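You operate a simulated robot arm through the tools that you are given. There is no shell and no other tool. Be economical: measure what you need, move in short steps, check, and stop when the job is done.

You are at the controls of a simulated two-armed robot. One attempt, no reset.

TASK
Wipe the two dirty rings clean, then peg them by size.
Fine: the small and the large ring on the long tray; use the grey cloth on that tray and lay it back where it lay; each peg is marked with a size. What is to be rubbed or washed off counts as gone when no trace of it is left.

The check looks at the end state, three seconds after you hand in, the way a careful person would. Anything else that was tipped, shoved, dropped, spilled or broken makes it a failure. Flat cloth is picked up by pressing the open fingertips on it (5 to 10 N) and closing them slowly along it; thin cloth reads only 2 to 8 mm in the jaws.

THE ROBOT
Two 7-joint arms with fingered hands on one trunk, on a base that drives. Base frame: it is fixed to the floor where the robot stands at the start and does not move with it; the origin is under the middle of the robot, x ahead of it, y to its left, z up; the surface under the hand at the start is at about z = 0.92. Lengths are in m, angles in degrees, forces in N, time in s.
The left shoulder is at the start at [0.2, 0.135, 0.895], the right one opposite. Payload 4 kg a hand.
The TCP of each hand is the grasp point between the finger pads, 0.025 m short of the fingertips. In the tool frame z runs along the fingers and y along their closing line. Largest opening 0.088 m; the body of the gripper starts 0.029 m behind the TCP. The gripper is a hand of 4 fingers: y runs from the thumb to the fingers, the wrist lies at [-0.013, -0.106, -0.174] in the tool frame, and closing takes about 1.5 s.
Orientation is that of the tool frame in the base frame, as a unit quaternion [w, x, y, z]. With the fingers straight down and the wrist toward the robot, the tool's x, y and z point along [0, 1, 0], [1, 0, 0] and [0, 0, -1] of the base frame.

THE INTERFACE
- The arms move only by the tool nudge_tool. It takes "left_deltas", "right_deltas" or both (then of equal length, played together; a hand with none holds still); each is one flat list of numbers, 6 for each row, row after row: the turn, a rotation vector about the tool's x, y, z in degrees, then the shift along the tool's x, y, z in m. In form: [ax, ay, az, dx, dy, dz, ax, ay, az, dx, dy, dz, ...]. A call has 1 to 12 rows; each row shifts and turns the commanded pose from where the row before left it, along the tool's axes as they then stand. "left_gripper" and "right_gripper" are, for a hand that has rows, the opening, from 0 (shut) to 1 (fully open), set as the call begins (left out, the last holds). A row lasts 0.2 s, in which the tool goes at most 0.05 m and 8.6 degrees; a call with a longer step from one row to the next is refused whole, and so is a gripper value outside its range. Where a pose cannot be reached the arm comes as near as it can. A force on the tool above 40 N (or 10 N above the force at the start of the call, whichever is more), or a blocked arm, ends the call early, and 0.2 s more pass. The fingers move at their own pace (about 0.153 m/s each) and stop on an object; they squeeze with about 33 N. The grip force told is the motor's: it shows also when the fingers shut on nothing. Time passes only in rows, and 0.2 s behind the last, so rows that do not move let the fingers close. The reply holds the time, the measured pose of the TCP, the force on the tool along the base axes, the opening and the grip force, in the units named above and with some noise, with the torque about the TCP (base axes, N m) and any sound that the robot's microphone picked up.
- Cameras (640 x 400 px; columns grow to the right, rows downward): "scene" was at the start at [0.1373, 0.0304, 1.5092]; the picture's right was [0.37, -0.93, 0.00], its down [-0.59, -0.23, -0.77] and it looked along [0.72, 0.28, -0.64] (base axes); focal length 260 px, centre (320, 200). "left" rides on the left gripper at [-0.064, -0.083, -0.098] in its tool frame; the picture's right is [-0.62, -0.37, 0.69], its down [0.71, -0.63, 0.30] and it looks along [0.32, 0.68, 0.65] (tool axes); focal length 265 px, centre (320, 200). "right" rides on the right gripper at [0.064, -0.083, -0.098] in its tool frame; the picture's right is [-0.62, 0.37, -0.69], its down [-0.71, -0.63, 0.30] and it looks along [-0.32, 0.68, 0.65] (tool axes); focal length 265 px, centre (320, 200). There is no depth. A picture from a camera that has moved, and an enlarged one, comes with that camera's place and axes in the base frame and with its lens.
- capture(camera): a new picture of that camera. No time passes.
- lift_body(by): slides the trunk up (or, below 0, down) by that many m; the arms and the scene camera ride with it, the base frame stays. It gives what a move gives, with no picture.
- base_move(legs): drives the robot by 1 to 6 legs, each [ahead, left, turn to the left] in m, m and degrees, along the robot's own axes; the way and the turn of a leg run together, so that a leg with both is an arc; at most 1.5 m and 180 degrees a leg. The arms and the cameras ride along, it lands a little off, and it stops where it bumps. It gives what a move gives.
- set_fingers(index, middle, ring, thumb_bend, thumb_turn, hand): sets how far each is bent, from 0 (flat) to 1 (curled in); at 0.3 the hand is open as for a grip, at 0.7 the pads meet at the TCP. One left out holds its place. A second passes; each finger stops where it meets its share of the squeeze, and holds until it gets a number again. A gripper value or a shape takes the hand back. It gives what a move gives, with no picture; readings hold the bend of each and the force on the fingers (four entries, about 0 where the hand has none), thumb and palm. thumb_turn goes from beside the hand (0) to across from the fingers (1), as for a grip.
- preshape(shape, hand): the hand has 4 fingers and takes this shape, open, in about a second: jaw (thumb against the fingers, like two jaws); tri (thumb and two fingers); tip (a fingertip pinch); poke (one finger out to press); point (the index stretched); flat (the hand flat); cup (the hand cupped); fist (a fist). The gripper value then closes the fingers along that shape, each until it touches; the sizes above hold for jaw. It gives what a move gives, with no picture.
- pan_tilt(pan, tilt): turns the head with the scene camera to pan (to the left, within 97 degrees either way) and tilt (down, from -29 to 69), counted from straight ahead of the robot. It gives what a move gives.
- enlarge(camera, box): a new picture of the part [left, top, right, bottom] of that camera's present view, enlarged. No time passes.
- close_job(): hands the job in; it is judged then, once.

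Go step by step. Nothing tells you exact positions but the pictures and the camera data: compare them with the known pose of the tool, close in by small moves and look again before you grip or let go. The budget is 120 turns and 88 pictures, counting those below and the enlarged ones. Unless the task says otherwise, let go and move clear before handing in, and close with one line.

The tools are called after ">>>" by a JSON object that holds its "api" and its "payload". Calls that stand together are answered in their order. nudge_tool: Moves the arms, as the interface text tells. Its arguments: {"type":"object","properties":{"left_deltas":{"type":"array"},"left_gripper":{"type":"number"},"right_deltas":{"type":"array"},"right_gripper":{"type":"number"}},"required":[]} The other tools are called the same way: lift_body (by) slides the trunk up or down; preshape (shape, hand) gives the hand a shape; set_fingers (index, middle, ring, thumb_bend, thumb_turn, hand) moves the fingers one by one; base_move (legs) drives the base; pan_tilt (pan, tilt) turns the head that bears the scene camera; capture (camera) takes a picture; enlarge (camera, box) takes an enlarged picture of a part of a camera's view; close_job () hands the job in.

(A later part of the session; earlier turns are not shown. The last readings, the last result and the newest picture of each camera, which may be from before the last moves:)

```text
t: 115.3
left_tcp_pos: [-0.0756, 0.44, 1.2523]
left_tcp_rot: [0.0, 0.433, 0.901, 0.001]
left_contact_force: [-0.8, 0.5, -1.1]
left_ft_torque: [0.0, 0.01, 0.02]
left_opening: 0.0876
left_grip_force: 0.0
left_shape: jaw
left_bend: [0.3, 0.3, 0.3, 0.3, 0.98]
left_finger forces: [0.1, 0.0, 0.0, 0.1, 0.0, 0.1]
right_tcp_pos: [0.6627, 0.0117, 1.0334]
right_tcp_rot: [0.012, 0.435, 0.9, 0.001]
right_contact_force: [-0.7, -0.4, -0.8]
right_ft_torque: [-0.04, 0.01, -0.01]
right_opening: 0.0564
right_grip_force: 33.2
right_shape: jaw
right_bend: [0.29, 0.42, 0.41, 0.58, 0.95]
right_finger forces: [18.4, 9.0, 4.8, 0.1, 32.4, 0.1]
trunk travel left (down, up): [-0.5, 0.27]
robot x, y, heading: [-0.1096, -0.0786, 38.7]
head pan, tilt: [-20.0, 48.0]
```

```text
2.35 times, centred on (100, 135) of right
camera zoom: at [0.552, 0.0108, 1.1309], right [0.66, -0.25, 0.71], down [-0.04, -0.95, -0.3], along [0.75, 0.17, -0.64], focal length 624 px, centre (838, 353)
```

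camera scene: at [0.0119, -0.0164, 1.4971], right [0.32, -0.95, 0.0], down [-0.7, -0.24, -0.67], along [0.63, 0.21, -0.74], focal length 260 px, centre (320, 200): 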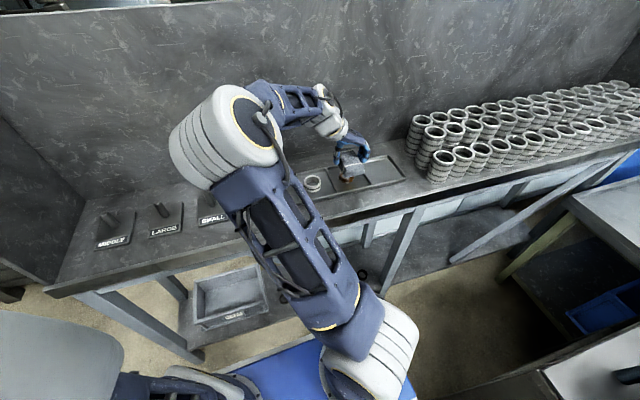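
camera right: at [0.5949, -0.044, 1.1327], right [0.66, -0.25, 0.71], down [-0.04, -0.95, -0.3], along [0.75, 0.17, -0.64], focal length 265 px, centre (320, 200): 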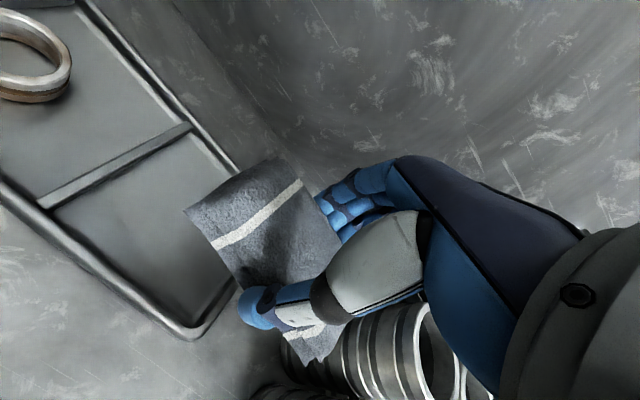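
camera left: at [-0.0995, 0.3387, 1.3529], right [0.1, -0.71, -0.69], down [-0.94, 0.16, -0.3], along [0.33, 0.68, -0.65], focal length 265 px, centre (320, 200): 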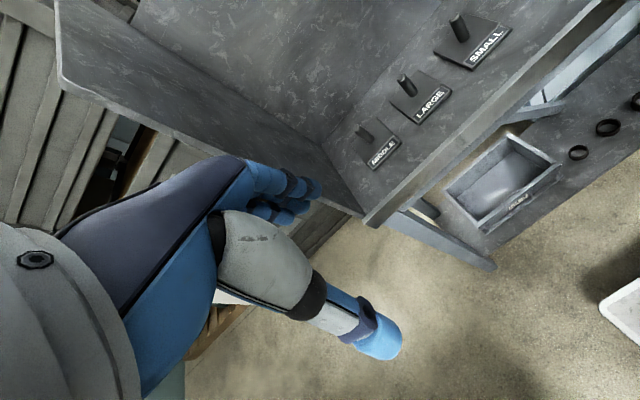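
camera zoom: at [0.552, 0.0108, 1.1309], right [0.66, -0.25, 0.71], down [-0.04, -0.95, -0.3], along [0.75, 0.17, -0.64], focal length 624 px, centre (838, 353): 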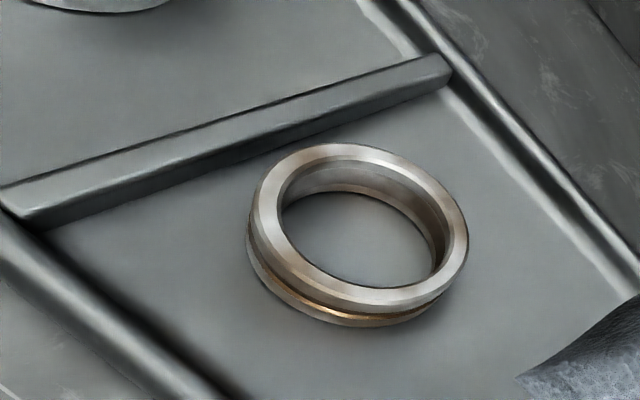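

It's nearly clean, with only faint traces left. More of the same strokes.

>>> {"api": "nudge_tool", "payload": {"right_deltas": [0, 0, 0, 0.04, 0, 0, 0, 0, 0, 0.04, 0, 0, 0, 0, 0, 0.032, 0, 0, 0, 0, 0, 0, 0, 0.045, 0, 0, 0, 0, 0, 0.0125, 0, 0, 0, -0.02, 0, 0, 0, 0, 0, -0.02, 0, 0, 0, 0, 0, -0.02, 0, 0, 0, 0, 0, 0.02, 0, 0, 0, 0, 0, 0.02, 0, 0, 0, 0, 0, 0.02, 0, 0, 0, 0, 0, -0.02, 0, 0]}}

>>> {"api": "nudge_tool", "payload": {"right_deltas": [0, 0, 0, -0.02, 0, 0, 0, 0, 0, -0.02, 0, 0, 0, 0, 0, 0.02, 0, 0, 0, 0, 0, 0.02, 0, 0, 0, 0, 0, 0.02, 0, 0, 0, 0, 0, -0.02, 0, 0, 0, 0, 0, -0.02, 0, 0, 0, 0, 0, 0.02, 0, 0, 0, 0, 0, 0.02, 0, 0, 0, 0, 0, -0.02, 0, 0, 0, 0, 0, -0.02, 0, 0, 0, 0, 0, -0.02, 0, 0]}}

>>> {"api": "nudge_tool", "payload": {"right_deltas": [0, 0, 0, 0, 0, -0.03, 0, 0, 0, 0, 0, -0.03, 0, 0, 0, -0.045, 0, 0, 0, 0, 0, 0, 0, 0]}}

>>> {"api": "enlarge", "payload": {"camera": "right", "box": [0, 50, 200, 220]}}

```text
t: 117.9
left_tcp_pos: [-0.0755, 0.4417, 1.2538]
left_tcp_rot: [0.0, 0.432, 0.902, 0.0]
left_contact_force: [0.1, -0.1, -0.4]
left_ft_torque: [-0.03, -0.02, -0.02]
left_opening: 0.0873
left_grip_force: 0.1
left_shape: jaw
left_bend: [0.3, 0.3, 0.3, 0.3, 0.98]
left_finger forces: [0.0, 0.0, 0.0, 0.1, 0.0, 0.0]
right_tcp_pos: [0.6033, 0.0859, 0.9768]
right_tcp_rot: [0.012, 0.434, 0.901, 0.002]
right_contact_force: [-1.7, 3.2, 8.6]
right_ft_torque: [0.02, 0.1, -0.05]
right_opening: 0.0567
right_grip_force: 32.7
right_shape: jaw
right_bend: [0.29, 0.41, 0.4, 0.58, 0.95]
right_finger forces: [19.0, 8.4, 4.2, 0.0, 31.8, 0.1]
trunk travel left (down, up): [-0.5, 0.27]
robot x, y, heading: [-0.1063, -0.0765, 38.7]
head pan, tilt: [-20.0, 48.0]
```

```text
t: 120.5
left_tcp_pos: [-0.0753, 0.44, 1.2548]
left_tcp_rot: [0.0, 0.432, 0.902, 0.0]
left_contact_force: [-0.1, 0.9, -0.1]
left_ft_torque: [0.01, 0.03, 0.01]
left_opening: 0.0876
left_grip_force: 0.0
left_shape: jaw
left_bend: [0.3, 0.3, 0.3, 0.3, 0.98]
left_finger forces: [0.0, 0.1, 0.0, 0.0, 0.0, 0.0]
right_tcp_pos: [0.6291, 0.0513, 0.9766]
right_tcp_rot: [0.012, 0.434, 0.901, 0.001]
right_contact_force: [-0.3, 0.5, 0.0]
right_ft_torque: [-0.01, 0.0, 0.02]
right_opening: 0.0568
right_grip_force: 33.2
right_shape: jaw
right_bend: [0.29, 0.41, 0.4, 0.58, 0.96]
right_finger forces: [18.9, 8.7, 4.5, 0.1, 32.1, 0.0]
trunk travel left (down, up): [-0.5, 0.27]
robot x, y, heading: [-0.1094, -0.0809, 38.5]
head pan, tilt: [-20.0, 48.0]
```

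```text
t: 121.5
left_tcp_pos: [-0.075, 0.4399, 1.2538]
left_tcp_rot: [0.0, 0.433, 0.901, 0.0]
left_contact_force: [0.5, -0.4, -0.5]
left_ft_torque: [0.02, -0.02, -0.02]
left_opening: 0.0879
left_grip_force: 0.1
left_shape: jaw
left_bend: [0.3, 0.3, 0.3, 0.3, 0.98]
left_finger forces: [0.1, 0.0, 0.1, 0.1, 0.0, 0.1]
right_tcp_pos: [0.6564, 0.0182, 1.038]
right_tcp_rot: [0.012, 0.435, 0.9, 0.001]
right_contact_force: [1.3, 0.5, -0.4]
right_ft_torque: [-0.01, -0.01, -0.01]
right_opening: 0.0568
right_grip_force: 33.1
right_shape: jaw
right_bend: [0.29, 0.41, 0.4, 0.58, 0.96]
right_finger forces: [18.8, 8.8, 4.3, 0.0, 32.0, 0.0]
trunk travel left (down, up): [-0.5, 0.27]
robot x, y, heading: [-0.1095, -0.0772, 38.8]
head pan, tilt: [-20.0, 48.0]
```

```text
2.35 times, centred on (100, 135) of right
camera zoom: at [0.5469, 0.0162, 1.1346], right [0.66, -0.25, 0.71], down [-0.04, -0.95, -0.3], along [0.75, 0.17, -0.64], focal length 624 px, centre (838, 353)
```

zoom: 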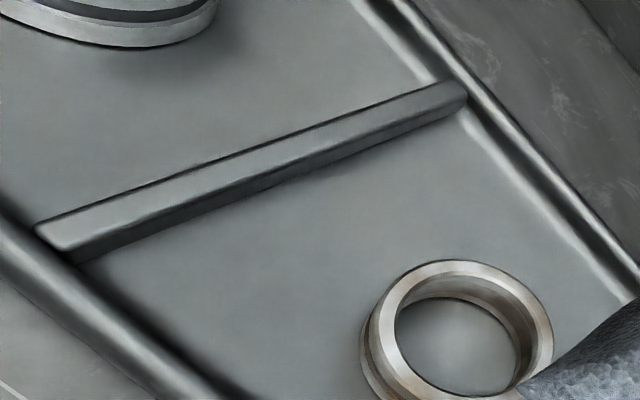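

Only a faint warm tint remains. One more set of strokes at its new place.

>>> {"api": "nudge_tool", "payload": {"right_deltas": [0, 0, 0, 0.04, 0, 0, 0, 0, 0, 0.035, 0, 0, 0, 0, 0, 0, 0, 0.045, 0, 0, 0, 0, 0, 0.0175, 0, 0, 0, -0.02, 0, 0, 0, 0, 0, -0.02, 0, 0, 0, 0, 0, -0.02, 0, 0, 0, 0, 0, 0.02, 0, 0, 0, 0, 0, 0.02, 0, 0, 0, 0, 0, 0.02, 0, 0, 0, 0, 0, -0.02, 0, 0, 0, 0, 0, -0.02, 0, 0]}}

>>> {"api": "nudge_tool", "payload": {"right_deltas": [0, 0, 0, -0.02, 0, 0, 0, 0, 0, 0.02, 0, 0, 0, 0, 0, 0.02, 0, 0, 0, 0, 0, 0.02, 0, 0, 0, 0, 0, 0.02, 0, 0, 0, 0, 0, -0.02, 0, 0, 0, 0, 0, -0.02, 0, 0, 0, 0, 0, -0.02, 0, 0, 0, 0, 0, -0.02, 0, 0, 0, 0, 0, -0.02, 0, -0.03, 0, 0, 0, -0.02, 0, -0.03, 0, 0, 0, -0.02, 0, 0]}}

>>> {"api": "capture", "payload": {"camera": "right"}}

```text
t: 124.1
left_tcp_pos: [-0.0749, 0.4407, 1.2537]
left_tcp_rot: [-0.001, 0.432, 0.902, -0.001]
left_contact_force: [0.3, 0.4, -0.3]
left_ft_torque: [0.02, -0.01, 0.0]
left_opening: 0.0876
left_grip_force: 0.1
left_shape: jaw
left_bend: [0.3, 0.3, 0.3, 0.3, 0.98]
left_finger forces: [0.0, 0.0, 0.1, 0.1, 0.1, 0.0]
right_tcp_pos: [0.6357, 0.0462, 0.9739]
right_tcp_rot: [0.011, 0.434, 0.901, 0.002]
right_contact_force: [-0.6, -0.1, -0.5]
right_ft_torque: [0.03, 0.0, 0.03]
right_opening: 0.0568
right_grip_force: 33.0
right_shape: jaw
right_bend: [0.29, 0.41, 0.4, 0.58, 0.96]
right_finger forces: [18.6, 9.3, 4.5, 0.0, 32.7, 0.0]
trunk travel left (down, up): [-0.5, 0.27]
robot x, y, heading: [-0.1086, -0.0805, 38.9]
head pan, tilt: [-20.0, 48.0]
```

```text
t: 126.7
left_tcp_pos: [-0.0743, 0.4407, 1.253]
left_tcp_rot: [0.0, 0.433, 0.902, 0.0]
left_contact_force: [-0.1, -0.6, 0.7]
left_ft_torque: [0.01, 0.01, -0.01]
left_opening: 0.0873
left_grip_force: 0.0
left_shape: jaw
left_bend: [0.3, 0.3, 0.3, 0.3, 0.98]
left_finger forces: [0.0, 0.0, 0.0, 0.0, 0.0, 0.0]
right_tcp_pos: [0.6844, -0.0187, 1.0377]
right_tcp_rot: [0.012, 0.436, 0.9, 0.001]
right_contact_force: [0.1, 1.4, 0.1]
right_ft_torque: [0.02, -0.01, -0.03]
right_opening: 0.0552
right_grip_force: 33.5
right_shape: jaw
right_bend: [0.74, 0.42, 0.41, 0.58, 0.97]
right_finger forces: [17.9, 7.3, 4.4, 0.0, 30.1, 0.0]
trunk travel left (down, up): [-0.5, 0.27]
robot x, y, heading: [-0.1075, -0.0787, 38.6]
head pan, tilt: [-20.0, 48.0]
```

```text
29 pictures are left
camera right: at [0.5758, -0.0189, 1.1335], right [0.66, -0.25, 0.71], down [-0.04, -0.95, -0.3], along [0.75, 0.17, -0.64], focal length 265 px, centre (320, 200)
```

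right: 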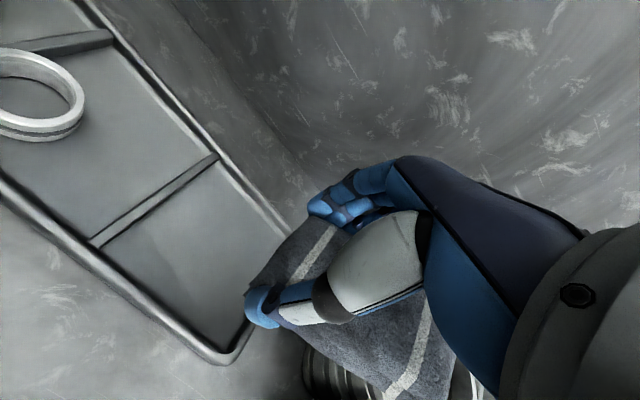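

The small ring looks clean, but the pad has shifted in the grip toward the stacks. I'll lift and move left away from them, and check the ring and the pad.

>>> {"api": "nudge_tool", "payload": {"right_deltas": [0, 0, 0, 0, 0, -0.03, 0, 0, 0, 0.02, 0, -0.02, 0, 0, 0, 0.03, 0, 0, 0, 0, 0, 0, 0, 0]}}

>>> {"api": "enlarge", "payload": {"camera": "right", "box": [0, 60, 160, 220]}}

>>> {"api": "enlarge", "payload": {"camera": "scene", "box": [240, 100, 440, 225]}}

```text
t: 127.7
left_tcp_pos: [-0.0748, 0.4411, 1.2533]
left_tcp_rot: [0.0, 0.433, 0.901, 0.0]
left_contact_force: [0.1, 0.0, 0.0]
left_ft_torque: [-0.01, 0.03, -0.02]
left_opening: 0.0877
left_grip_force: 0.1
left_shape: jaw
left_bend: [0.3, 0.3, 0.3, 0.3, 0.98]
left_finger forces: [0.0, 0.1, 0.0, 0.0, 0.0, 0.0]
right_tcp_pos: [0.6512, 0.0238, 1.0858]
right_tcp_rot: [0.012, 0.436, 0.9, 0.001]
right_contact_force: [-0.1, 0.1, 0.0]
right_ft_torque: [-0.01, 0.02, -0.01]
right_opening: 0.055
right_grip_force: 33.1
right_shape: jaw
right_bend: [0.74, 0.42, 0.41, 0.58, 0.97]
right_finger forces: [17.9, 7.5, 4.4, 0.0, 30.1, 0.0]
trunk travel left (down, up): [-0.5, 0.27]
robot x, y, heading: [-0.1082, -0.0818, 38.8]
head pan, tilt: [-20.0, 48.0]
```

```text
2.50 times, centred on (80, 140) of right
camera zoom: at [0.5426, 0.0217, 1.1824], right [0.66, -0.25, 0.71], down [-0.04, -0.95, -0.3], along [0.75, 0.17, -0.64], focal length 664 px, centre (920, 350)
```

zoom: 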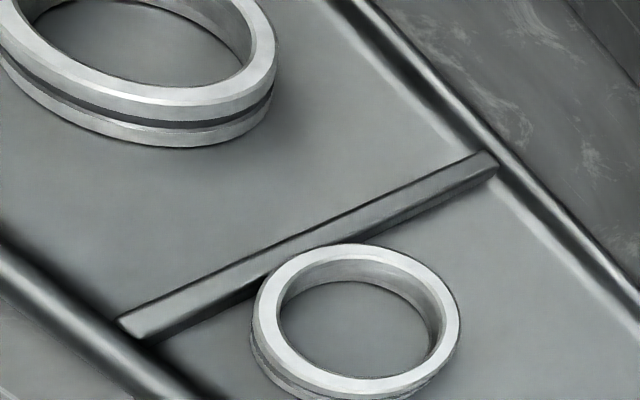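

```text
3.20 times, centred on (340, 162) of scene
camera zoom: at [0.0119, -0.0165, 1.4971], right [0.32, -0.95, 0.0], down [-0.7, -0.24, -0.67], along [0.63, 0.21, -0.74], focal length 831 px, centre (256, 320)
```

zoom: 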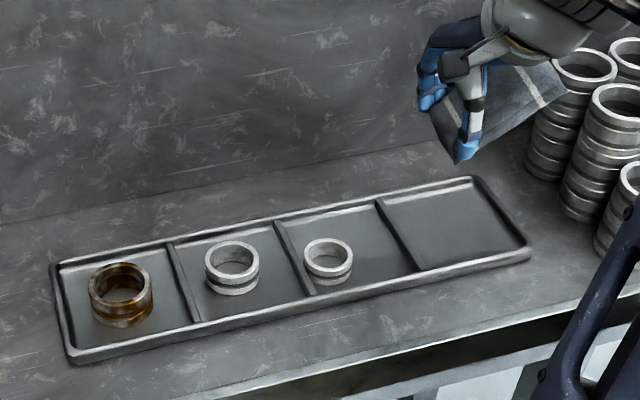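

The small ring is spotless now, same as the clean one. Carrying the pad to the large ring at about (0.477,0.270).

>>> {"api": "nudge_tool", "payload": {"right_deltas": [0, 0, 0, 0.044, 0.003, 0, 0, 0, 0, 0.044, 0.003, 0, 0, 0, 0, 0.044, 0.003, 0, 0, 0, 0, 0.044, 0.003, 0, 0, 0, 0, 0.044, 0.003, 0, 0, 0, 0, 0.044, 0.003, 0, 0, 0, 0, 0.037, 0, 0, 0, 0, 0, 0, 0, 0.03, 0, 0, 0, 0, 0, 0.02, 0, 0, 0, 0, 0, 0]}}

>>> {"api": "capture", "payload": {"camera": "right"}}

>>> {"api": "enlarge", "payload": {"camera": "scene", "box": [200, 100, 400, 225]}}

```text
t: 129.9
left_tcp_pos: [-0.0748, 0.4399, 1.2538]
left_tcp_rot: [0.0, 0.433, 0.901, 0.0]
left_contact_force: [0.2, -0.2, 0.5]
left_ft_torque: [0.01, -0.02, -0.04]
left_opening: 0.0876
left_grip_force: 0.0
left_shape: jaw
left_bend: [0.3, 0.3, 0.3, 0.3, 0.98]
left_finger forces: [0.0, 0.1, 0.1, 0.1, 0.0, 0.0]
right_tcp_pos: [0.4803, 0.2698, 1.0291]
right_tcp_rot: [0.011, 0.435, 0.9, 0.001]
right_contact_force: [0.0, 1.1, -1.3]
right_ft_torque: [0.05, 0.0, 0.03]
right_opening: 0.0551
right_grip_force: 32.6
right_shape: jaw
right_bend: [0.74, 0.42, 0.41, 0.58, 0.97]
right_finger forces: [17.9, 7.4, 4.4, 0.0, 30.1, 0.0]
trunk travel left (down, up): [-0.5, 0.27]
robot x, y, heading: [-0.1042, -0.0783, 38.7]
head pan, tilt: [-20.0, 48.0]
```

```text
26 pictures are left
camera right: at [0.3712, 0.268, 1.1262], right [0.66, -0.25, 0.71], down [-0.04, -0.95, -0.3], along [0.75, 0.17, -0.64], focal length 265 px, centre (320, 200)
```

right: 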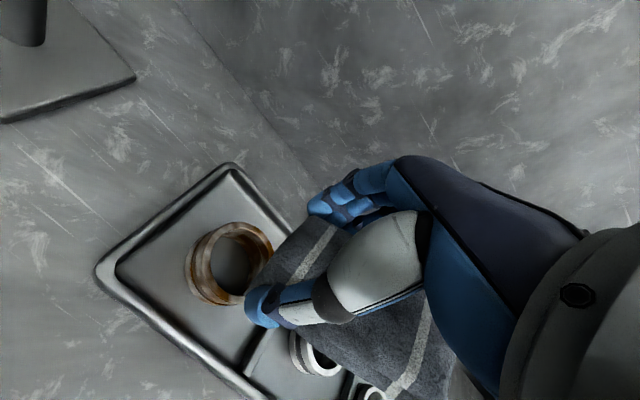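

```text
3.20 times, centred on (300, 162) of scene
camera zoom: at [0.0118, -0.0164, 1.4971], right [0.32, -0.95, 0.0], down [-0.7, -0.24, -0.67], along [0.63, 0.21, -0.74], focal length 831 px, centre (384, 320)
```

zoom: 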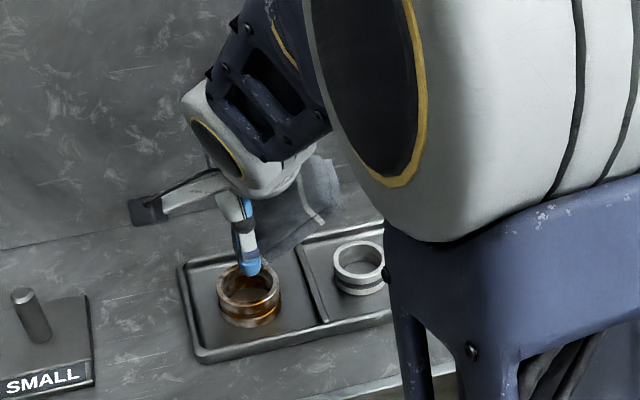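

The ring is slightly left of and nearer than the hand. Adjusting and lowering to feel it.

>>> {"api": "nudge_tool", "payload": {"right_deltas": [0, 0, 0, 0.012, -0.006, 0.015, 0, 0, 0, 0, 0, 0.015, 0, 0, 0, 0, 0, 0.008, 0, 0, 0, 0, 0, 0]}}

>>> {"api": "nudge_tool", "payload": {"right_deltas": [0, 0, 0, 0, 0, 0.006, 0, 0, 0, 0, 0, 0]}}

>>> {"api": "nudge_tool", "payload": {"right_deltas": [0, 0, 0, 0, 0, 0.005, 0, 0, 0, 0, 0, 0]}}

>>> {"api": "nudge_tool", "payload": {"right_deltas": [0, 0, 0, 0, 0, 0.004, 0, 0, 0, 0, 0, 0]}}

```text
t: 130.9
left_tcp_pos: [-0.0752, 0.4408, 1.2536]
left_tcp_rot: [0.0, 0.433, 0.901, 0.0]
left_contact_force: [0.0, -0.3, -0.5]
left_ft_torque: [0.03, 0.03, -0.02]
left_opening: 0.0876
left_grip_force: 0.1
left_shape: jaw
left_bend: [0.3, 0.3, 0.3, 0.3, 0.98]
left_finger forces: [0.0, 0.0, 0.0, 0.0, 0.1, 0.1]
right_tcp_pos: [0.4694, 0.2743, 0.9929]
right_tcp_rot: [0.012, 0.435, 0.9, 0.005]
right_contact_force: [-0.7, -1.8, 14.6]
right_ft_torque: [-0.21, 0.32, 0.04]
right_opening: 0.0548
right_grip_force: 33.0
right_shape: jaw
right_bend: [0.74, 0.42, 0.41, 0.58, 0.97]
right_finger forces: [17.0, 7.6, 4.9, 0.0, 30.7, 0.0]
trunk travel left (down, up): [-0.5, 0.27]
robot x, y, heading: [-0.1052, -0.0797, 39.1]
head pan, tilt: [-20.0, 48.0]
```

```text
t: 131.5
left_tcp_pos: [-0.0766, 0.44, 1.2546]
left_tcp_rot: [0.0, 0.433, 0.901, 0.0]
left_contact_force: [0.1, -0.6, -0.2]
left_ft_torque: [-0.04, -0.03, -0.01]
left_opening: 0.0876
left_grip_force: 0.0
left_shape: jaw
left_bend: [0.3, 0.3, 0.3, 0.3, 0.98]
left_finger forces: [0.1, 0.0, 0.1, 0.0, 0.1, 0.0]
right_tcp_pos: [0.4702, 0.2753, 0.9888]
right_tcp_rot: [0.013, 0.435, 0.9, 0.004]
right_contact_force: [3.1, -4.2, 36.7]
right_ft_torque: [-0.14, 0.27, -0.04]
right_opening: 0.0545
right_grip_force: 32.6
right_shape: jaw
right_bend: [0.74, 0.42, 0.4, 0.58, 0.98]
right_finger forces: [17.7, 9.1, 5.0, 0.0, 31.1, 0.0]
trunk travel left (down, up): [-0.5, 0.27]
robot x, y, heading: [-0.1094, -0.0789, 38.8]
head pan, tilt: [-20.0, 48.0]
```

```text
t: 132.1
left_tcp_pos: [-0.0754, 0.4401, 1.2538]
left_tcp_rot: [0.001, 0.433, 0.902, -0.001]
left_contact_force: [0.7, 0.0, 0.3]
left_ft_torque: [0.01, 0.03, -0.02]
left_opening: 0.0873
left_grip_force: 0.1
left_shape: jaw
left_bend: [0.3, 0.3, 0.3, 0.3, 0.98]
left_finger forces: [0.1, 0.0, 0.0, 0.1, 0.0, 0.1]
right_tcp_pos: [0.4695, 0.2738, 0.9832]
right_tcp_rot: [0.012, 0.436, 0.9, 0.003]
right_contact_force: [7.0, -9.1, 39.7]
right_ft_torque: [-0.17, 0.1, -0.13]
right_opening: 0.0553
right_grip_force: 32.8
right_shape: jaw
right_bend: [0.74, 0.41, 0.4, 0.58, 0.99]
right_finger forces: [19.0, 9.9, 5.3, 0.0, 32.9, 0.1]
trunk travel left (down, up): [-0.5, 0.27]
robot x, y, heading: [-0.106, -0.0774, 38.6]
head pan, tilt: [-20.0, 48.0]
```

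```text
t: 132.7
left_tcp_pos: [-0.0755, 0.44, 1.2536]
left_tcp_rot: [0.0, 0.433, 0.901, 0.001]
left_contact_force: [-0.5, 0.1, -0.1]
left_ft_torque: [0.04, 0.0, 0.01]
left_opening: 0.0875
left_grip_force: 0.1
left_shape: jaw
left_bend: [0.3, 0.3, 0.3, 0.3, 0.98]
left_finger forces: [0.0, 0.0, 0.0, 0.0, 0.0, 0.1]
right_tcp_pos: [0.4712, 0.2745, 0.9797]
right_tcp_rot: [0.012, 0.435, 0.9, 0.006]
right_contact_force: [6.4, -11.5, 43.4]
right_ft_torque: [-0.05, -0.08, -0.17]
right_opening: 0.0553
right_grip_force: 33.1
right_shape: jaw
right_bend: [0.74, 0.4, 0.39, 0.58, 1.0]
right_finger forces: [18.5, 15.8, 5.0, 0.0, 35.0, 0.1]
trunk travel left (down, up): [-0.5, 0.27]
robot x, y, heading: [-0.1101, -0.0752, 38.5]
head pan, tilt: [-20.0, 48.0]
```

Pressing too hard now; easing 6 mm and stroking leftward and back, with the left rim as stop.

>>> {"api": "nudge_tool", "payload": {"right_deltas": [0, 0, 0, 0, 0, -0.006, 0, 0, 0, 0.02, 0, 0, 0, 0, 0, 0.02, 0, 0, 0, 0, 0, 0.02, 0, 0, 0, 0, 0, -0.02, 0, 0, 0, 0, 0, -0.02, 0, 0, 0, 0, 0, -0.02, 0, 0, 0, 0, 0, 0.02, 0, 0, 0, 0, 0, 0.02, 0, 0, 0, 0, 0, 0.02, 0, 0, 0, 0, 0, -0.02, 0, 0, 0, 0, 0, -0.02, 0, 0]}}

>>> {"api": "capture", "payload": {"camera": "right"}}

```text
t: 135.3
left_tcp_pos: [-0.0762, 0.4394, 1.2531]
left_tcp_rot: [0.0, 0.432, 0.902, 0.0]
left_contact_force: [-0.3, 0.2, 0.5]
left_ft_torque: [0.0, -0.02, 0.01]
left_opening: 0.0876
left_grip_force: 0.0
left_shape: jaw
left_bend: [0.3, 0.3, 0.3, 0.3, 0.98]
left_finger forces: [0.0, 0.0, 0.0, 0.0, 0.0, 0.1]
right_tcp_pos: [0.4566, 0.2904, 0.9836]
right_tcp_rot: [0.012, 0.435, 0.901, 0.001]
right_contact_force: [0.3, -0.4, 1.4]
right_ft_torque: [0.02, -0.08, 0.0]
right_opening: 0.0552
right_grip_force: 32.8
right_shape: jaw
right_bend: [0.28, 0.41, 0.39, 0.59, 0.98]
right_finger forces: [18.5, 8.8, 4.4, 0.0, 31.5, 0.0]
trunk travel left (down, up): [-0.5, 0.27]
robot x, y, heading: [-0.1056, -0.0787, 38.3]
head pan, tilt: [-20.0, 48.0]
```

```text
24 pictures are left
camera right: at [0.3474, 0.2884, 1.0784], right [0.66, -0.25, 0.71], down [-0.04, -0.95, -0.3], along [0.75, 0.17, -0.64], focal length 265 px, centre (320, 200)
```

right: 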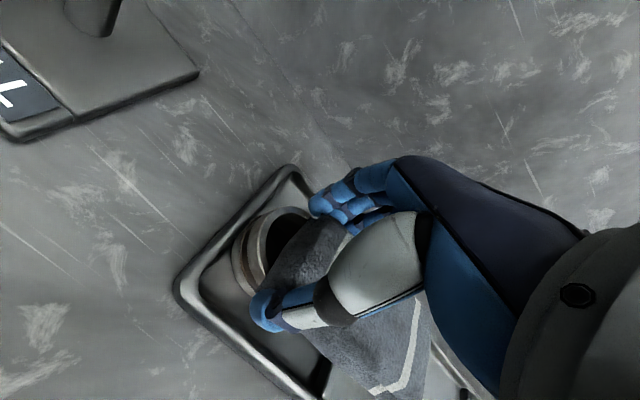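

Already much cleaner. A few more strokes, recentred on the ring and slightly lower.

>>> {"api": "nudge_tool", "payload": {"right_deltas": [0, 0, 0, 0.005, -0.008, 0.004, 0, 0, 0, 0.02, 0, 0, 0, 0, 0, 0.02, 0, 0, 0, 0, 0, -0.02, 0, 0, 0, 0, 0, -0.02, 0, 0, 0, 0, 0, -0.02, 0, 0, 0, 0, 0, 0.02, 0, 0, 0, 0, 0, 0.02, 0, 0, 0, 0, 0, 0.02, 0, 0, 0, 0, 0, -0.02, 0, 0, 0, 0, 0, -0.02, 0, 0, 0, 0, 0, -0.02, 0, 0]}}

>>> {"api": "nudge_tool", "payload": {"right_deltas": [0, 0, 0, 0.02, 0, 0, 0, 0, 0, 0.02, 0, 0, 0, 0, 0, 0.02, 0, 0, 0, 0, 0, -0.02, 0, 0, 0, 0, 0, -0.02, 0, 0, 0, 0, 0, -0.02, 0, 0, 0, 0, 0, 0, 0, -0.03, 0, 0, 0, 0, 0, -0.04, 0, 0, 0, -0.045, 0, 0, 0, 0, 0, -0.045, 0, 0, 0, 0, 0, 0, 0, 0]}}

>>> {"api": "capture", "payload": {"camera": "right"}}

```text
t: 137.9
left_tcp_pos: [-0.0749, 0.4403, 1.2539]
left_tcp_rot: [0.0, 0.432, 0.902, 0.0]
left_contact_force: [0.0, 0.5, -0.3]
left_ft_torque: [0.0, 0.01, -0.01]
left_opening: 0.0874
left_grip_force: 0.1
left_shape: jaw
left_bend: [0.3, 0.3, 0.3, 0.3, 0.98]
left_finger forces: [0.0, 0.0, 0.0, 0.0, 0.0, 0.1]
right_tcp_pos: [0.4601, 0.2728, 0.9786]
right_tcp_rot: [0.012, 0.435, 0.901, 0.002]
right_contact_force: [-0.1, 0.5, 2.8]
right_ft_torque: [0.04, -0.08, 0.03]
right_opening: 0.0554
right_grip_force: 33.1
right_shape: jaw
right_bend: [0.28, 0.4, 0.38, 0.59, 0.98]
right_finger forces: [18.7, 9.3, 4.4, 0.0, 32.2, 0.2]
trunk travel left (down, up): [-0.5, 0.27]
robot x, y, heading: [-0.1063, -0.0815, 38.5]
head pan, tilt: [-20.0, 48.0]
```

```text
t: 140.3
left_tcp_pos: [-0.074, 0.4397, 1.2544]
left_tcp_rot: [0.0, 0.433, 0.902, 0.001]
left_contact_force: [-0.8, -0.7, -0.5]
left_ft_torque: [0.03, 0.0, 0.0]
left_opening: 0.0879
left_grip_force: 0.0
left_shape: jaw
left_bend: [0.3, 0.3, 0.3, 0.3, 0.98]
left_finger forces: [0.0, 0.0, 0.1, 0.0, 0.0, 0.0]
right_tcp_pos: [0.5123, 0.2021, 1.0514]
right_tcp_rot: [0.011, 0.436, 0.9, 0.001]
right_contact_force: [0.7, -0.1, -0.3]
right_ft_torque: [-0.01, 0.01, -0.01]
right_opening: 0.0554
right_grip_force: 33.2
right_shape: jaw
right_bend: [0.28, 0.4, 0.38, 0.59, 0.98]
right_finger forces: [18.7, 9.2, 4.3, 0.0, 32.2, 0.1]
trunk travel left (down, up): [-0.5, 0.27]
robot x, y, heading: [-0.1075, -0.0789, 38.5]
head pan, tilt: [-20.0, 48.0]
```

```text
23 pictures are left
camera right: at [0.4041, 0.2009, 1.1475], right [0.66, -0.25, 0.71], down [-0.04, -0.95, -0.3], along [0.75, 0.17, -0.64], focal length 265 px, centre (320, 200)
```

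right: 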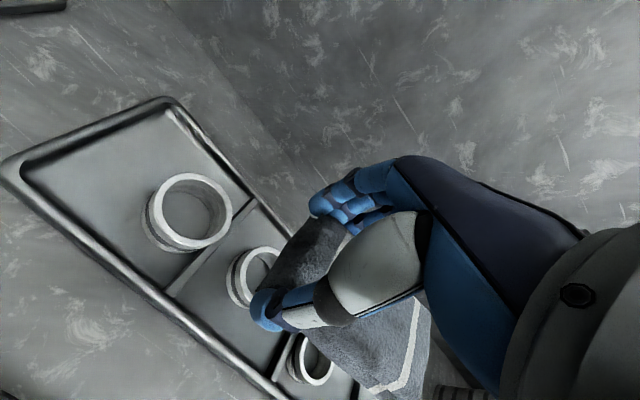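

The large ring looks clean; zooming to make sure.

>>> {"api": "enlarge", "payload": {"camera": "right", "box": [120, 150, 280, 270]}}

```text
3.33 times, centred on (200, 210) of right
camera zoom: at [0.4041, 0.2009, 1.1475], right [0.66, -0.25, 0.71], down [-0.04, -0.95, -0.3], along [0.75, 0.17, -0.64], focal length 885 px, centre (720, 167)
```

zoom: 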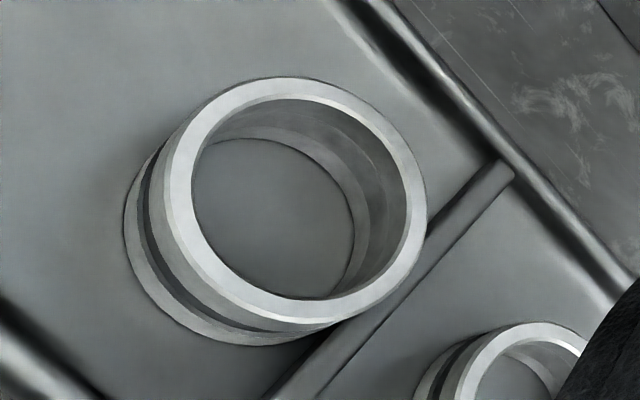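

Spotless as well. Now I'll take the cloth back: move right at height, then turn the hand 90° so the cloth lies the way it did.

>>> {"api": "nudge_tool", "payload": {"right_deltas": [0, 0, 0, 0, 0, -0.04, 0, 0, 0, -0.041, 0.002, 0, 0, 0, 0, -0.041, 0.002, 0, 0, 0, 0, -0.041, 0.002, 0, 0, 0, 0, -0.04, 0.002, 0]}}

>>> {"api": "nudge_tool", "payload": {"right_deltas": [0, 0, 8, 0, 0, 0, 0, 0, 8, 0, 0, 0, 0, 0, 8, 0, 0, 0, 0, 0, 8, 0, 0, 0, 0, 0, 8, 0, 0, 0, 0, 0, 8, 0, 0, 0, 0, 0, 8, 0, 0, 0, 0, 0, 8, 0, 0, 0, 0, 0, 8, 0, 0, 0, 0, 0, 8, 0, 0, 0, 0, 0, 8, 0, 0, 0, 0, 0, 2, 0, 0, 0]}}

>>> {"api": "nudge_tool", "payload": {"right_deltas": [0, 0, 0, 0, 0.04, 0, 0, 0, 0, 0, 0.04, 0, 0, 0, 0, 0.015, 0.03, 0, 0, 0, 0, 0.015, 0, 0.01, 0, 0, 0, 0, 0, 0]}}

>>> {"api": "capture", "payload": {"camera": "right"}}

>>> {"api": "enlarge", "payload": {"camera": "scene", "box": [270, 100, 430, 225]}}

```text
t: 141.5
left_tcp_pos: [-0.0751, 0.4406, 1.2536]
left_tcp_rot: [0.0, 0.432, 0.902, -0.001]
left_contact_force: [0.4, 0.5, -0.7]
left_ft_torque: [-0.01, -0.02, 0.01]
left_opening: 0.0876
left_grip_force: 0.0
left_shape: jaw
left_bend: [0.3, 0.3, 0.3, 0.3, 0.98]
left_finger forces: [0.0, 0.1, 0.0, 0.0, 0.1, 0.0]
right_tcp_pos: [0.6195, 0.0798, 1.0941]
right_tcp_rot: [0.013, 0.435, 0.9, 0.002]
right_contact_force: [-0.2, 0.8, -0.4]
right_ft_torque: [-0.01, -0.01, -0.02]
right_opening: 0.0554
right_grip_force: 32.9
right_shape: jaw
right_bend: [0.28, 0.4, 0.38, 0.59, 0.98]
right_finger forces: [18.7, 9.1, 4.3, 0.0, 32.1, 0.0]
trunk travel left (down, up): [-0.5, 0.27]
robot x, y, heading: [-0.1106, -0.0765, 38.6]
head pan, tilt: [-20.0, 48.0]
```

```text
t: 144.1
left_tcp_pos: [-0.0753, 0.4401, 1.2534]
left_tcp_rot: [0.001, 0.433, 0.901, 0.0]
left_contact_force: [0.0, 0.2, 0.1]
left_ft_torque: [-0.02, 0.02, -0.01]
left_opening: 0.0876
left_grip_force: 0.1
left_shape: jaw
left_bend: [0.3, 0.3, 0.3, 0.3, 0.98]
left_finger forces: [0.1, 0.1, 0.0, 0.0, 0.0, 0.0]
right_tcp_pos: [0.6203, 0.0811, 1.0947]
right_tcp_rot: [0.007, 0.945, 0.328, 0.011]
right_contact_force: [0.3, -0.3, -0.8]
right_ft_torque: [0.01, -0.01, 0.01]
right_opening: 0.0555
right_grip_force: 33.2
right_shape: jaw
right_bend: [0.28, 0.4, 0.38, 0.59, 0.98]
right_finger forces: [18.7, 9.1, 4.3, 0.0, 32.2, 0.0]
trunk travel left (down, up): [-0.5, 0.27]
robot x, y, heading: [-0.1108, -0.0762, 38.6]
head pan, tilt: [-20.0, 48.0]
```

```text
t: 145.3
left_tcp_pos: [-0.0751, 0.4392, 1.2532]
left_tcp_rot: [-0.001, 0.432, 0.902, 0.0]
left_contact_force: [0.2, -0.3, -0.3]
left_ft_torque: [-0.01, -0.01, 0.0]
left_opening: 0.0874
left_grip_force: 0.1
left_shape: jaw
left_bend: [0.3, 0.3, 0.3, 0.3, 0.98]
left_finger forces: [0.0, 0.1, 0.1, 0.1, 0.0, 0.0]
right_tcp_pos: [0.7141, 0.0129, 1.0865]
right_tcp_rot: [0.007, 0.944, 0.329, 0.009]
right_contact_force: [0.0, -0.4, -0.4]
right_ft_torque: [-0.03, -0.03, 0.03]
right_opening: 0.0555
right_grip_force: 33.3
right_shape: jaw
right_bend: [0.28, 0.4, 0.38, 0.59, 0.98]
right_finger forces: [18.7, 9.2, 4.3, 0.0, 32.0, 0.1]
trunk travel left (down, up): [-0.5, 0.27]
robot x, y, heading: [-0.1111, -0.0758, 38.7]
head pan, tilt: [-20.0, 48.0]
```

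```text
21 pictures are left
camera right: at [0.7083, 0.1185, 1.1837], right [-0.27, -0.67, 0.69], down [-0.94, 0.05, -0.33], along [0.18, -0.74, -0.64], focal length 265 px, centre (320, 200)
```

right: 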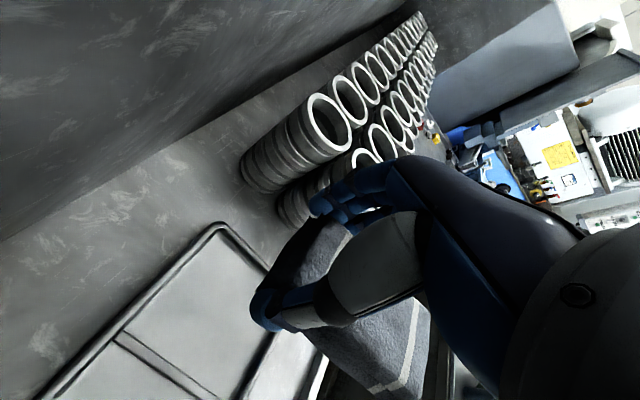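

```text
3.20 times, centred on (350, 162) of scene
camera zoom: at [0.0118, -0.0164, 1.4971], right [0.32, -0.95, 0.0], down [-0.7, -0.24, -0.67], along [0.63, 0.21, -0.74], focal length 831 px, centre (224, 320)
```

zoom: 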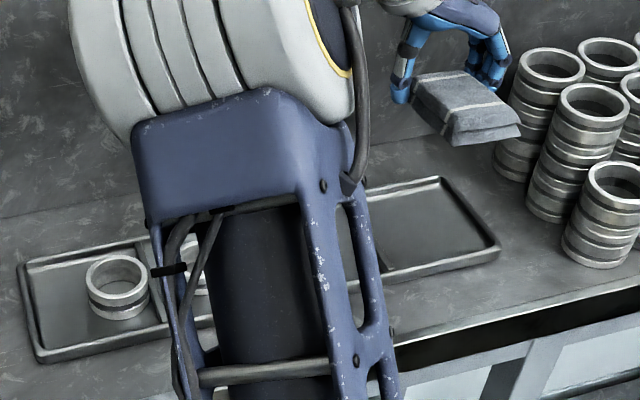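

The pad is intact and positioned right above its cell. Lowering and checking again.

>>> {"api": "nudge_tool", "payload": {"right_deltas": [0, 0, 0, 0.004, 0.002, 0.04, 0, 0, 0, 0, 0, 0.03, 0, 0, 0, 0, 0, 0.02, 0, 0, 0, 0, 0, 0]}}

>>> {"api": "capture", "payload": {"camera": "right"}}

>>> {"api": "enlarge", "payload": {"camera": "scene", "box": [330, 100, 430, 190]}}

```text
t: 146.3
left_tcp_pos: [-0.0751, 0.4407, 1.2534]
left_tcp_rot: [0.0, 0.433, 0.901, 0.0]
left_contact_force: [0.5, -0.5, -0.8]
left_ft_torque: [-0.01, 0.0, 0.02]
left_opening: 0.0873
left_grip_force: 0.1
left_shape: jaw
left_bend: [0.3, 0.3, 0.3, 0.3, 0.98]
left_finger forces: [0.1, 0.0, 0.0, 0.1, 0.1, 0.0]
right_tcp_pos: [0.7195, 0.0131, 0.9976]
right_tcp_rot: [0.008, 0.944, 0.329, 0.009]
right_contact_force: [0.5, 0.5, -0.2]
right_ft_torque: [0.01, 0.01, 0.0]
right_opening: 0.0554
right_grip_force: 33.0
right_shape: jaw
right_bend: [0.28, 0.4, 0.38, 0.59, 0.98]
right_finger forces: [18.7, 9.1, 4.3, 0.0, 32.1, 0.0]
trunk travel left (down, up): [-0.5, 0.27]
robot x, y, heading: [-0.1093, -0.083, 38.7]
head pan, tilt: [-20.0, 48.0]
```

```text
19 pictures are left
camera right: at [0.7139, 0.1181, 1.0944], right [-0.27, -0.67, 0.69], down [-0.94, 0.05, -0.33], along [0.18, -0.74, -0.64], focal length 265 px, centre (320, 200)
```

right: 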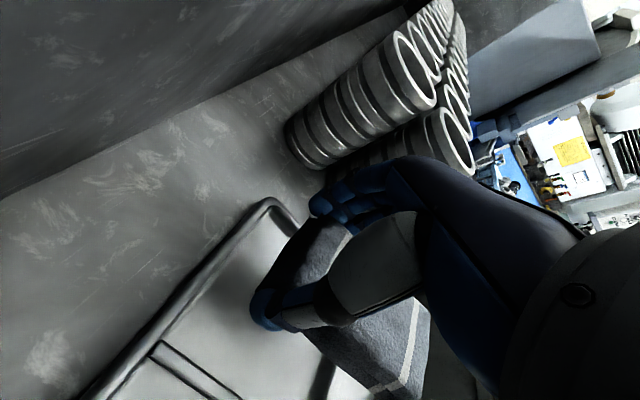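

```text
4.44 times, centred on (380, 145) of scene
camera zoom: at [0.0118, -0.0164, 1.4971], right [0.32, -0.95, 0.0], down [-0.7, -0.24, -0.67], along [0.63, 0.21, -0.74], focal length 1154 px, centre (53, 444)
```

zoom: 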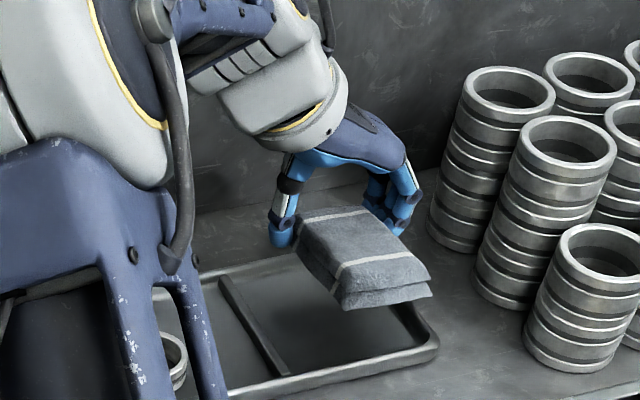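

The pad is about 16 mm too far right relative to its cell. Shifting left, then lowering to touch.

>>> {"api": "nudge_tool", "payload": {"right_deltas": [0, 0, 0, 0, -0.016, 0, 0, 0, 0, 0, 0, 0.015, 0, 0, 0, 0, 0, 0.007, 0, 0, 0, 0, 0, 0]}}

>>> {"api": "enlarge", "payload": {"camera": "scene", "box": [330, 100, 430, 190]}}

```text
t: 147.3
left_tcp_pos: [-0.076, 0.4407, 1.2532]
left_tcp_rot: [0.0, 0.433, 0.902, 0.0]
left_contact_force: [0.3, -0.3, 0.3]
left_ft_torque: [-0.02, 0.0, 0.04]
left_opening: 0.0876
left_grip_force: 0.0
left_shape: jaw
left_bend: [0.3, 0.3, 0.3, 0.3, 0.98]
left_finger forces: [0.0, 0.0, 0.0, 0.0, 0.1, 0.0]
right_tcp_pos: [0.7099, 0.0251, 0.9756]
right_tcp_rot: [0.007, 0.944, 0.329, 0.009]
right_contact_force: [-1.1, -1.1, -0.4]
right_ft_torque: [0.03, -0.01, 0.01]
right_opening: 0.0556
right_grip_force: 33.4
right_shape: jaw
right_bend: [0.28, 0.4, 0.38, 0.59, 0.98]
right_finger forces: [18.8, 9.1, 4.3, 0.0, 32.1, 0.0]
trunk travel left (down, up): [-0.5, 0.27]
robot x, y, heading: [-0.1069, -0.0802, 38.6]
head pan, tilt: [-20.0, 48.0]
```

```text
4.44 times, centred on (380, 145) of scene
camera zoom: at [0.0118, -0.0164, 1.4971], right [0.32, -0.95, 0.0], down [-0.7, -0.24, -0.67], along [0.63, 0.21, -0.74], focal length 1154 px, centre (53, 444)
```

zoom: 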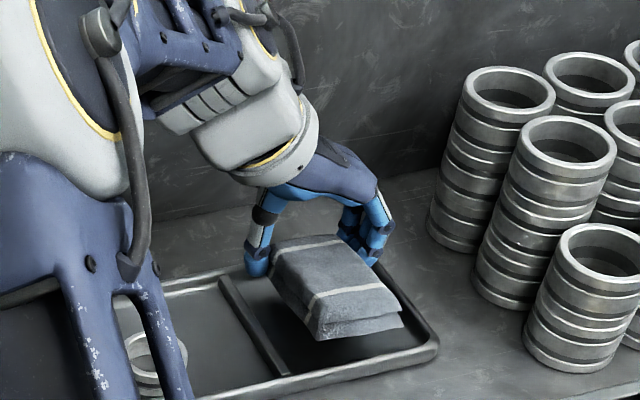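

Well aligned. Lowering until it touches the tray floor.

>>> {"api": "nudge_tool", "payload": {"right_deltas": [0, 0, 0, -0.002, -0.003, 0.006, 0, 0, 0, 0, 0, 0.005, 0, 0, 0, 0, 0, 0]}}

>>> {"api": "nudge_tool", "payload": {"right_deltas": [0, 0, 0, 0, 0, 0.004, 0, 0, 0, 0, 0, 0]}}

>>> {"api": "enlarge", "payload": {"camera": "scene", "box": [330, 100, 430, 190]}}

```text
t: 148.1
left_tcp_pos: [-0.0745, 0.4409, 1.2528]
left_tcp_rot: [0.0, 0.433, 0.901, 0.0]
left_contact_force: [0.7, 0.5, 0.4]
left_ft_torque: [0.0, 0.01, 0.02]
left_opening: 0.0876
left_grip_force: 0.0
left_shape: jaw
left_bend: [0.3, 0.3, 0.3, 0.3, 0.98]
left_finger forces: [0.0, 0.0, 0.0, 0.0, 0.0, 0.0]
right_tcp_pos: [0.7064, 0.0263, 0.9629]
right_tcp_rot: [0.008, 0.944, 0.329, 0.009]
right_contact_force: [0.4, 0.9, -0.7]
right_ft_torque: [-0.01, -0.03, 0.0]
right_opening: 0.0553
right_grip_force: 33.0
right_shape: jaw
right_bend: [0.28, 0.4, 0.38, 0.59, 0.98]
right_finger forces: [18.6, 9.1, 4.3, 0.0, 32.1, 0.1]
trunk travel left (down, up): [-0.5, 0.27]
robot x, y, heading: [-0.106, -0.0775, 38.7]
head pan, tilt: [-20.0, 48.0]
```

```text
t: 148.7
left_tcp_pos: [-0.0739, 0.4406, 1.2536]
left_tcp_rot: [0.0, 0.433, 0.902, 0.0]
left_contact_force: [0.1, 0.0, -0.4]
left_ft_torque: [0.02, 0.01, 0.0]
left_opening: 0.0877
left_grip_force: 0.1
left_shape: jaw
left_bend: [0.3, 0.3, 0.3, 0.3, 0.98]
left_finger forces: [0.0, 0.0, 0.0, 0.0, 0.0, 0.1]
right_tcp_pos: [0.7058, 0.0259, 0.9588]
right_tcp_rot: [0.007, 0.944, 0.329, 0.009]
right_contact_force: [0.3, 0.0, -0.7]
right_ft_torque: [0.03, 0.03, -0.03]
right_opening: 0.0555
right_grip_force: 33.3
right_shape: jaw
right_bend: [0.28, 0.4, 0.38, 0.59, 0.98]
right_finger forces: [18.7, 9.0, 4.3, 0.0, 32.0, 0.0]
trunk travel left (down, up): [-0.5, 0.27]
robot x, y, heading: [-0.1072, -0.0802, 38.6]
head pan, tilt: [-20.0, 48.0]
```

```text
4.44 times, centred on (380, 145) of scene
camera zoom: at [0.0118, -0.0164, 1.4971], right [0.32, -0.95, 0.0], down [-0.7, -0.24, -0.67], along [0.63, 0.21, -0.74], focal length 1154 px, centre (53, 444)
```

zoom: 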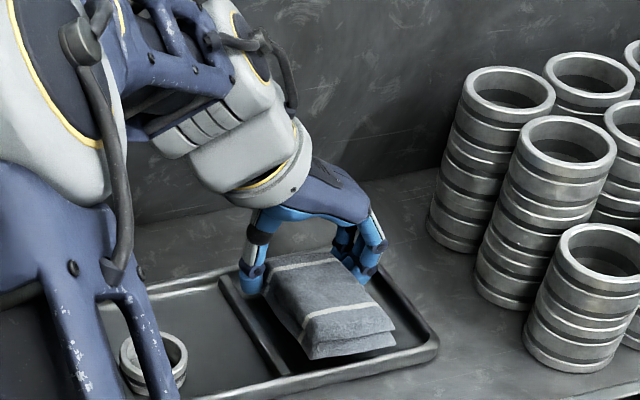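

Almost on the floor. A few more mm, then open only enough to clear the cloth.

>>> {"api": "nudge_tool", "payload": {"right_deltas": [0, 0, 0, 0, 0.003, 0.003, 0, 0, 0, 0, 0, 0.002, 0, 0, 0, 0, 0, 0]}}

>>> {"api": "set_fingers", "payload": {"hand": "right", "index": 0.36, "middle": 0.36, "ring": 0.36, "thumb_bend": 0.36}}

>>> {"api": "nudge_tool", "payload": {"right_deltas": [0, 0, 0, 0, 0, -0.02, 0, 0, 0, 0, 0, -0.04, 0, 0, 0, 0, 0, -0.04, 0, 0, 0, 0, 0, 0]}}

>>> {"api": "enlarge", "payload": {"camera": "scene", "box": [330, 100, 430, 190]}}

```text
t: 149.5
left_tcp_pos: [-0.0747, 0.4395, 1.2536]
left_tcp_rot: [0.0, 0.433, 0.902, 0.0]
left_contact_force: [0.9, 0.0, 0.5]
left_ft_torque: [0.01, -0.01, -0.03]
left_opening: 0.0876
left_grip_force: 0.1
left_shape: jaw
left_bend: [0.3, 0.3, 0.3, 0.3, 0.98]
left_finger forces: [0.0, 0.1, 0.0, 0.1, 0.0, 0.0]
right_tcp_pos: [0.7074, 0.0251, 0.9535]
right_tcp_rot: [0.008, 0.944, 0.329, 0.009]
right_contact_force: [0.1, 0.1, -0.7]
right_ft_torque: [0.03, -0.03, 0.01]
right_opening: 0.0553
right_grip_force: 32.7
right_shape: jaw
right_bend: [0.28, 0.4, 0.38, 0.59, 0.98]
right_finger forces: [18.7, 9.1, 4.3, 0.0, 32.1, 0.1]
trunk travel left (down, up): [-0.5, 0.27]
robot x, y, heading: [-0.1085, -0.0802, 38.8]
head pan, tilt: [-20.0, 48.0]
```

```text
t: 150.5
left_tcp_pos: [-0.0752, 0.4409, 1.2533]
left_tcp_rot: [-0.001, 0.433, 0.901, 0.0]
left_contact_force: [0.6, -0.6, -0.9]
left_ft_torque: [0.02, 0.0, 0.0]
left_opening: 0.0874
left_grip_force: 0.1
left_shape: jaw
left_bend: [0.3, 0.3, 0.3, 0.3, 0.98]
left_finger forces: [0.0, 0.0, 0.0, 0.0, 0.1, 0.0]
right_tcp_pos: [0.7089, 0.0247, 0.9536]
right_tcp_rot: [0.008, 0.944, 0.328, 0.009]
right_contact_force: [-0.4, -0.1, 0.4]
right_ft_torque: [-0.01, -0.02, 0.01]
right_opening: 0.0719
right_grip_force: 0.6
right_shape: fingers
right_bend: [0.36, 0.36, 0.36, 0.36, 1.0]
right_finger forces: [0.4, 0.0, 0.0, 0.0, 0.0, 0.1]
trunk travel left (down, up): [-0.5, 0.27]
robot x, y, heading: [-0.1065, -0.0782, 38.6]
head pan, tilt: [-20.0, 48.0]
```

```text
t: 151.5
left_tcp_pos: [-0.0752, 0.4396, 1.2533]
left_tcp_rot: [0.0, 0.433, 0.901, 0.0]
left_contact_force: [-0.5, 0.5, -0.2]
left_ft_torque: [-0.01, -0.04, 0.02]
left_opening: 0.0874
left_grip_force: 0.0
left_shape: jaw
left_bend: [0.3, 0.3, 0.3, 0.3, 0.98]
left_finger forces: [0.0, 0.0, 0.1, 0.0, 0.1, 0.0]
right_tcp_pos: [0.705, 0.0249, 1.0562]
right_tcp_rot: [0.008, 0.944, 0.329, 0.01]
right_contact_force: [-0.3, 0.0, -0.2]
right_ft_torque: [0.01, 0.02, 0.0]
right_opening: 0.0722
right_grip_force: 0.0
right_shape: fingers
right_bend: [0.36, 0.36, 0.36, 0.36, 1.0]
right_finger forces: [0.0, 0.0, 0.0, 0.0, 0.0, 0.0]
trunk travel left (down, up): [-0.5, 0.27]
robot x, y, heading: [-0.1048, -0.0817, 38.7]
head pan, tilt: [-20.0, 48.0]
```

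```text
4.44 times, centred on (380, 145) of scene
camera zoom: at [0.0119, -0.0163, 1.4971], right [0.32, -0.95, 0.0], down [-0.7, -0.24, -0.67], along [0.63, 0.21, -0.74], focal length 1154 px, centre (53, 444)
```

zoom: 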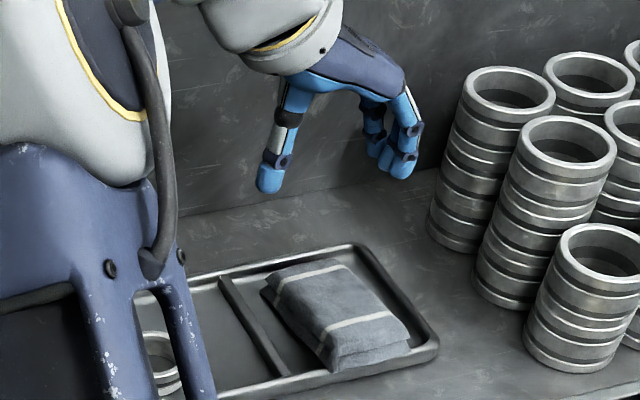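

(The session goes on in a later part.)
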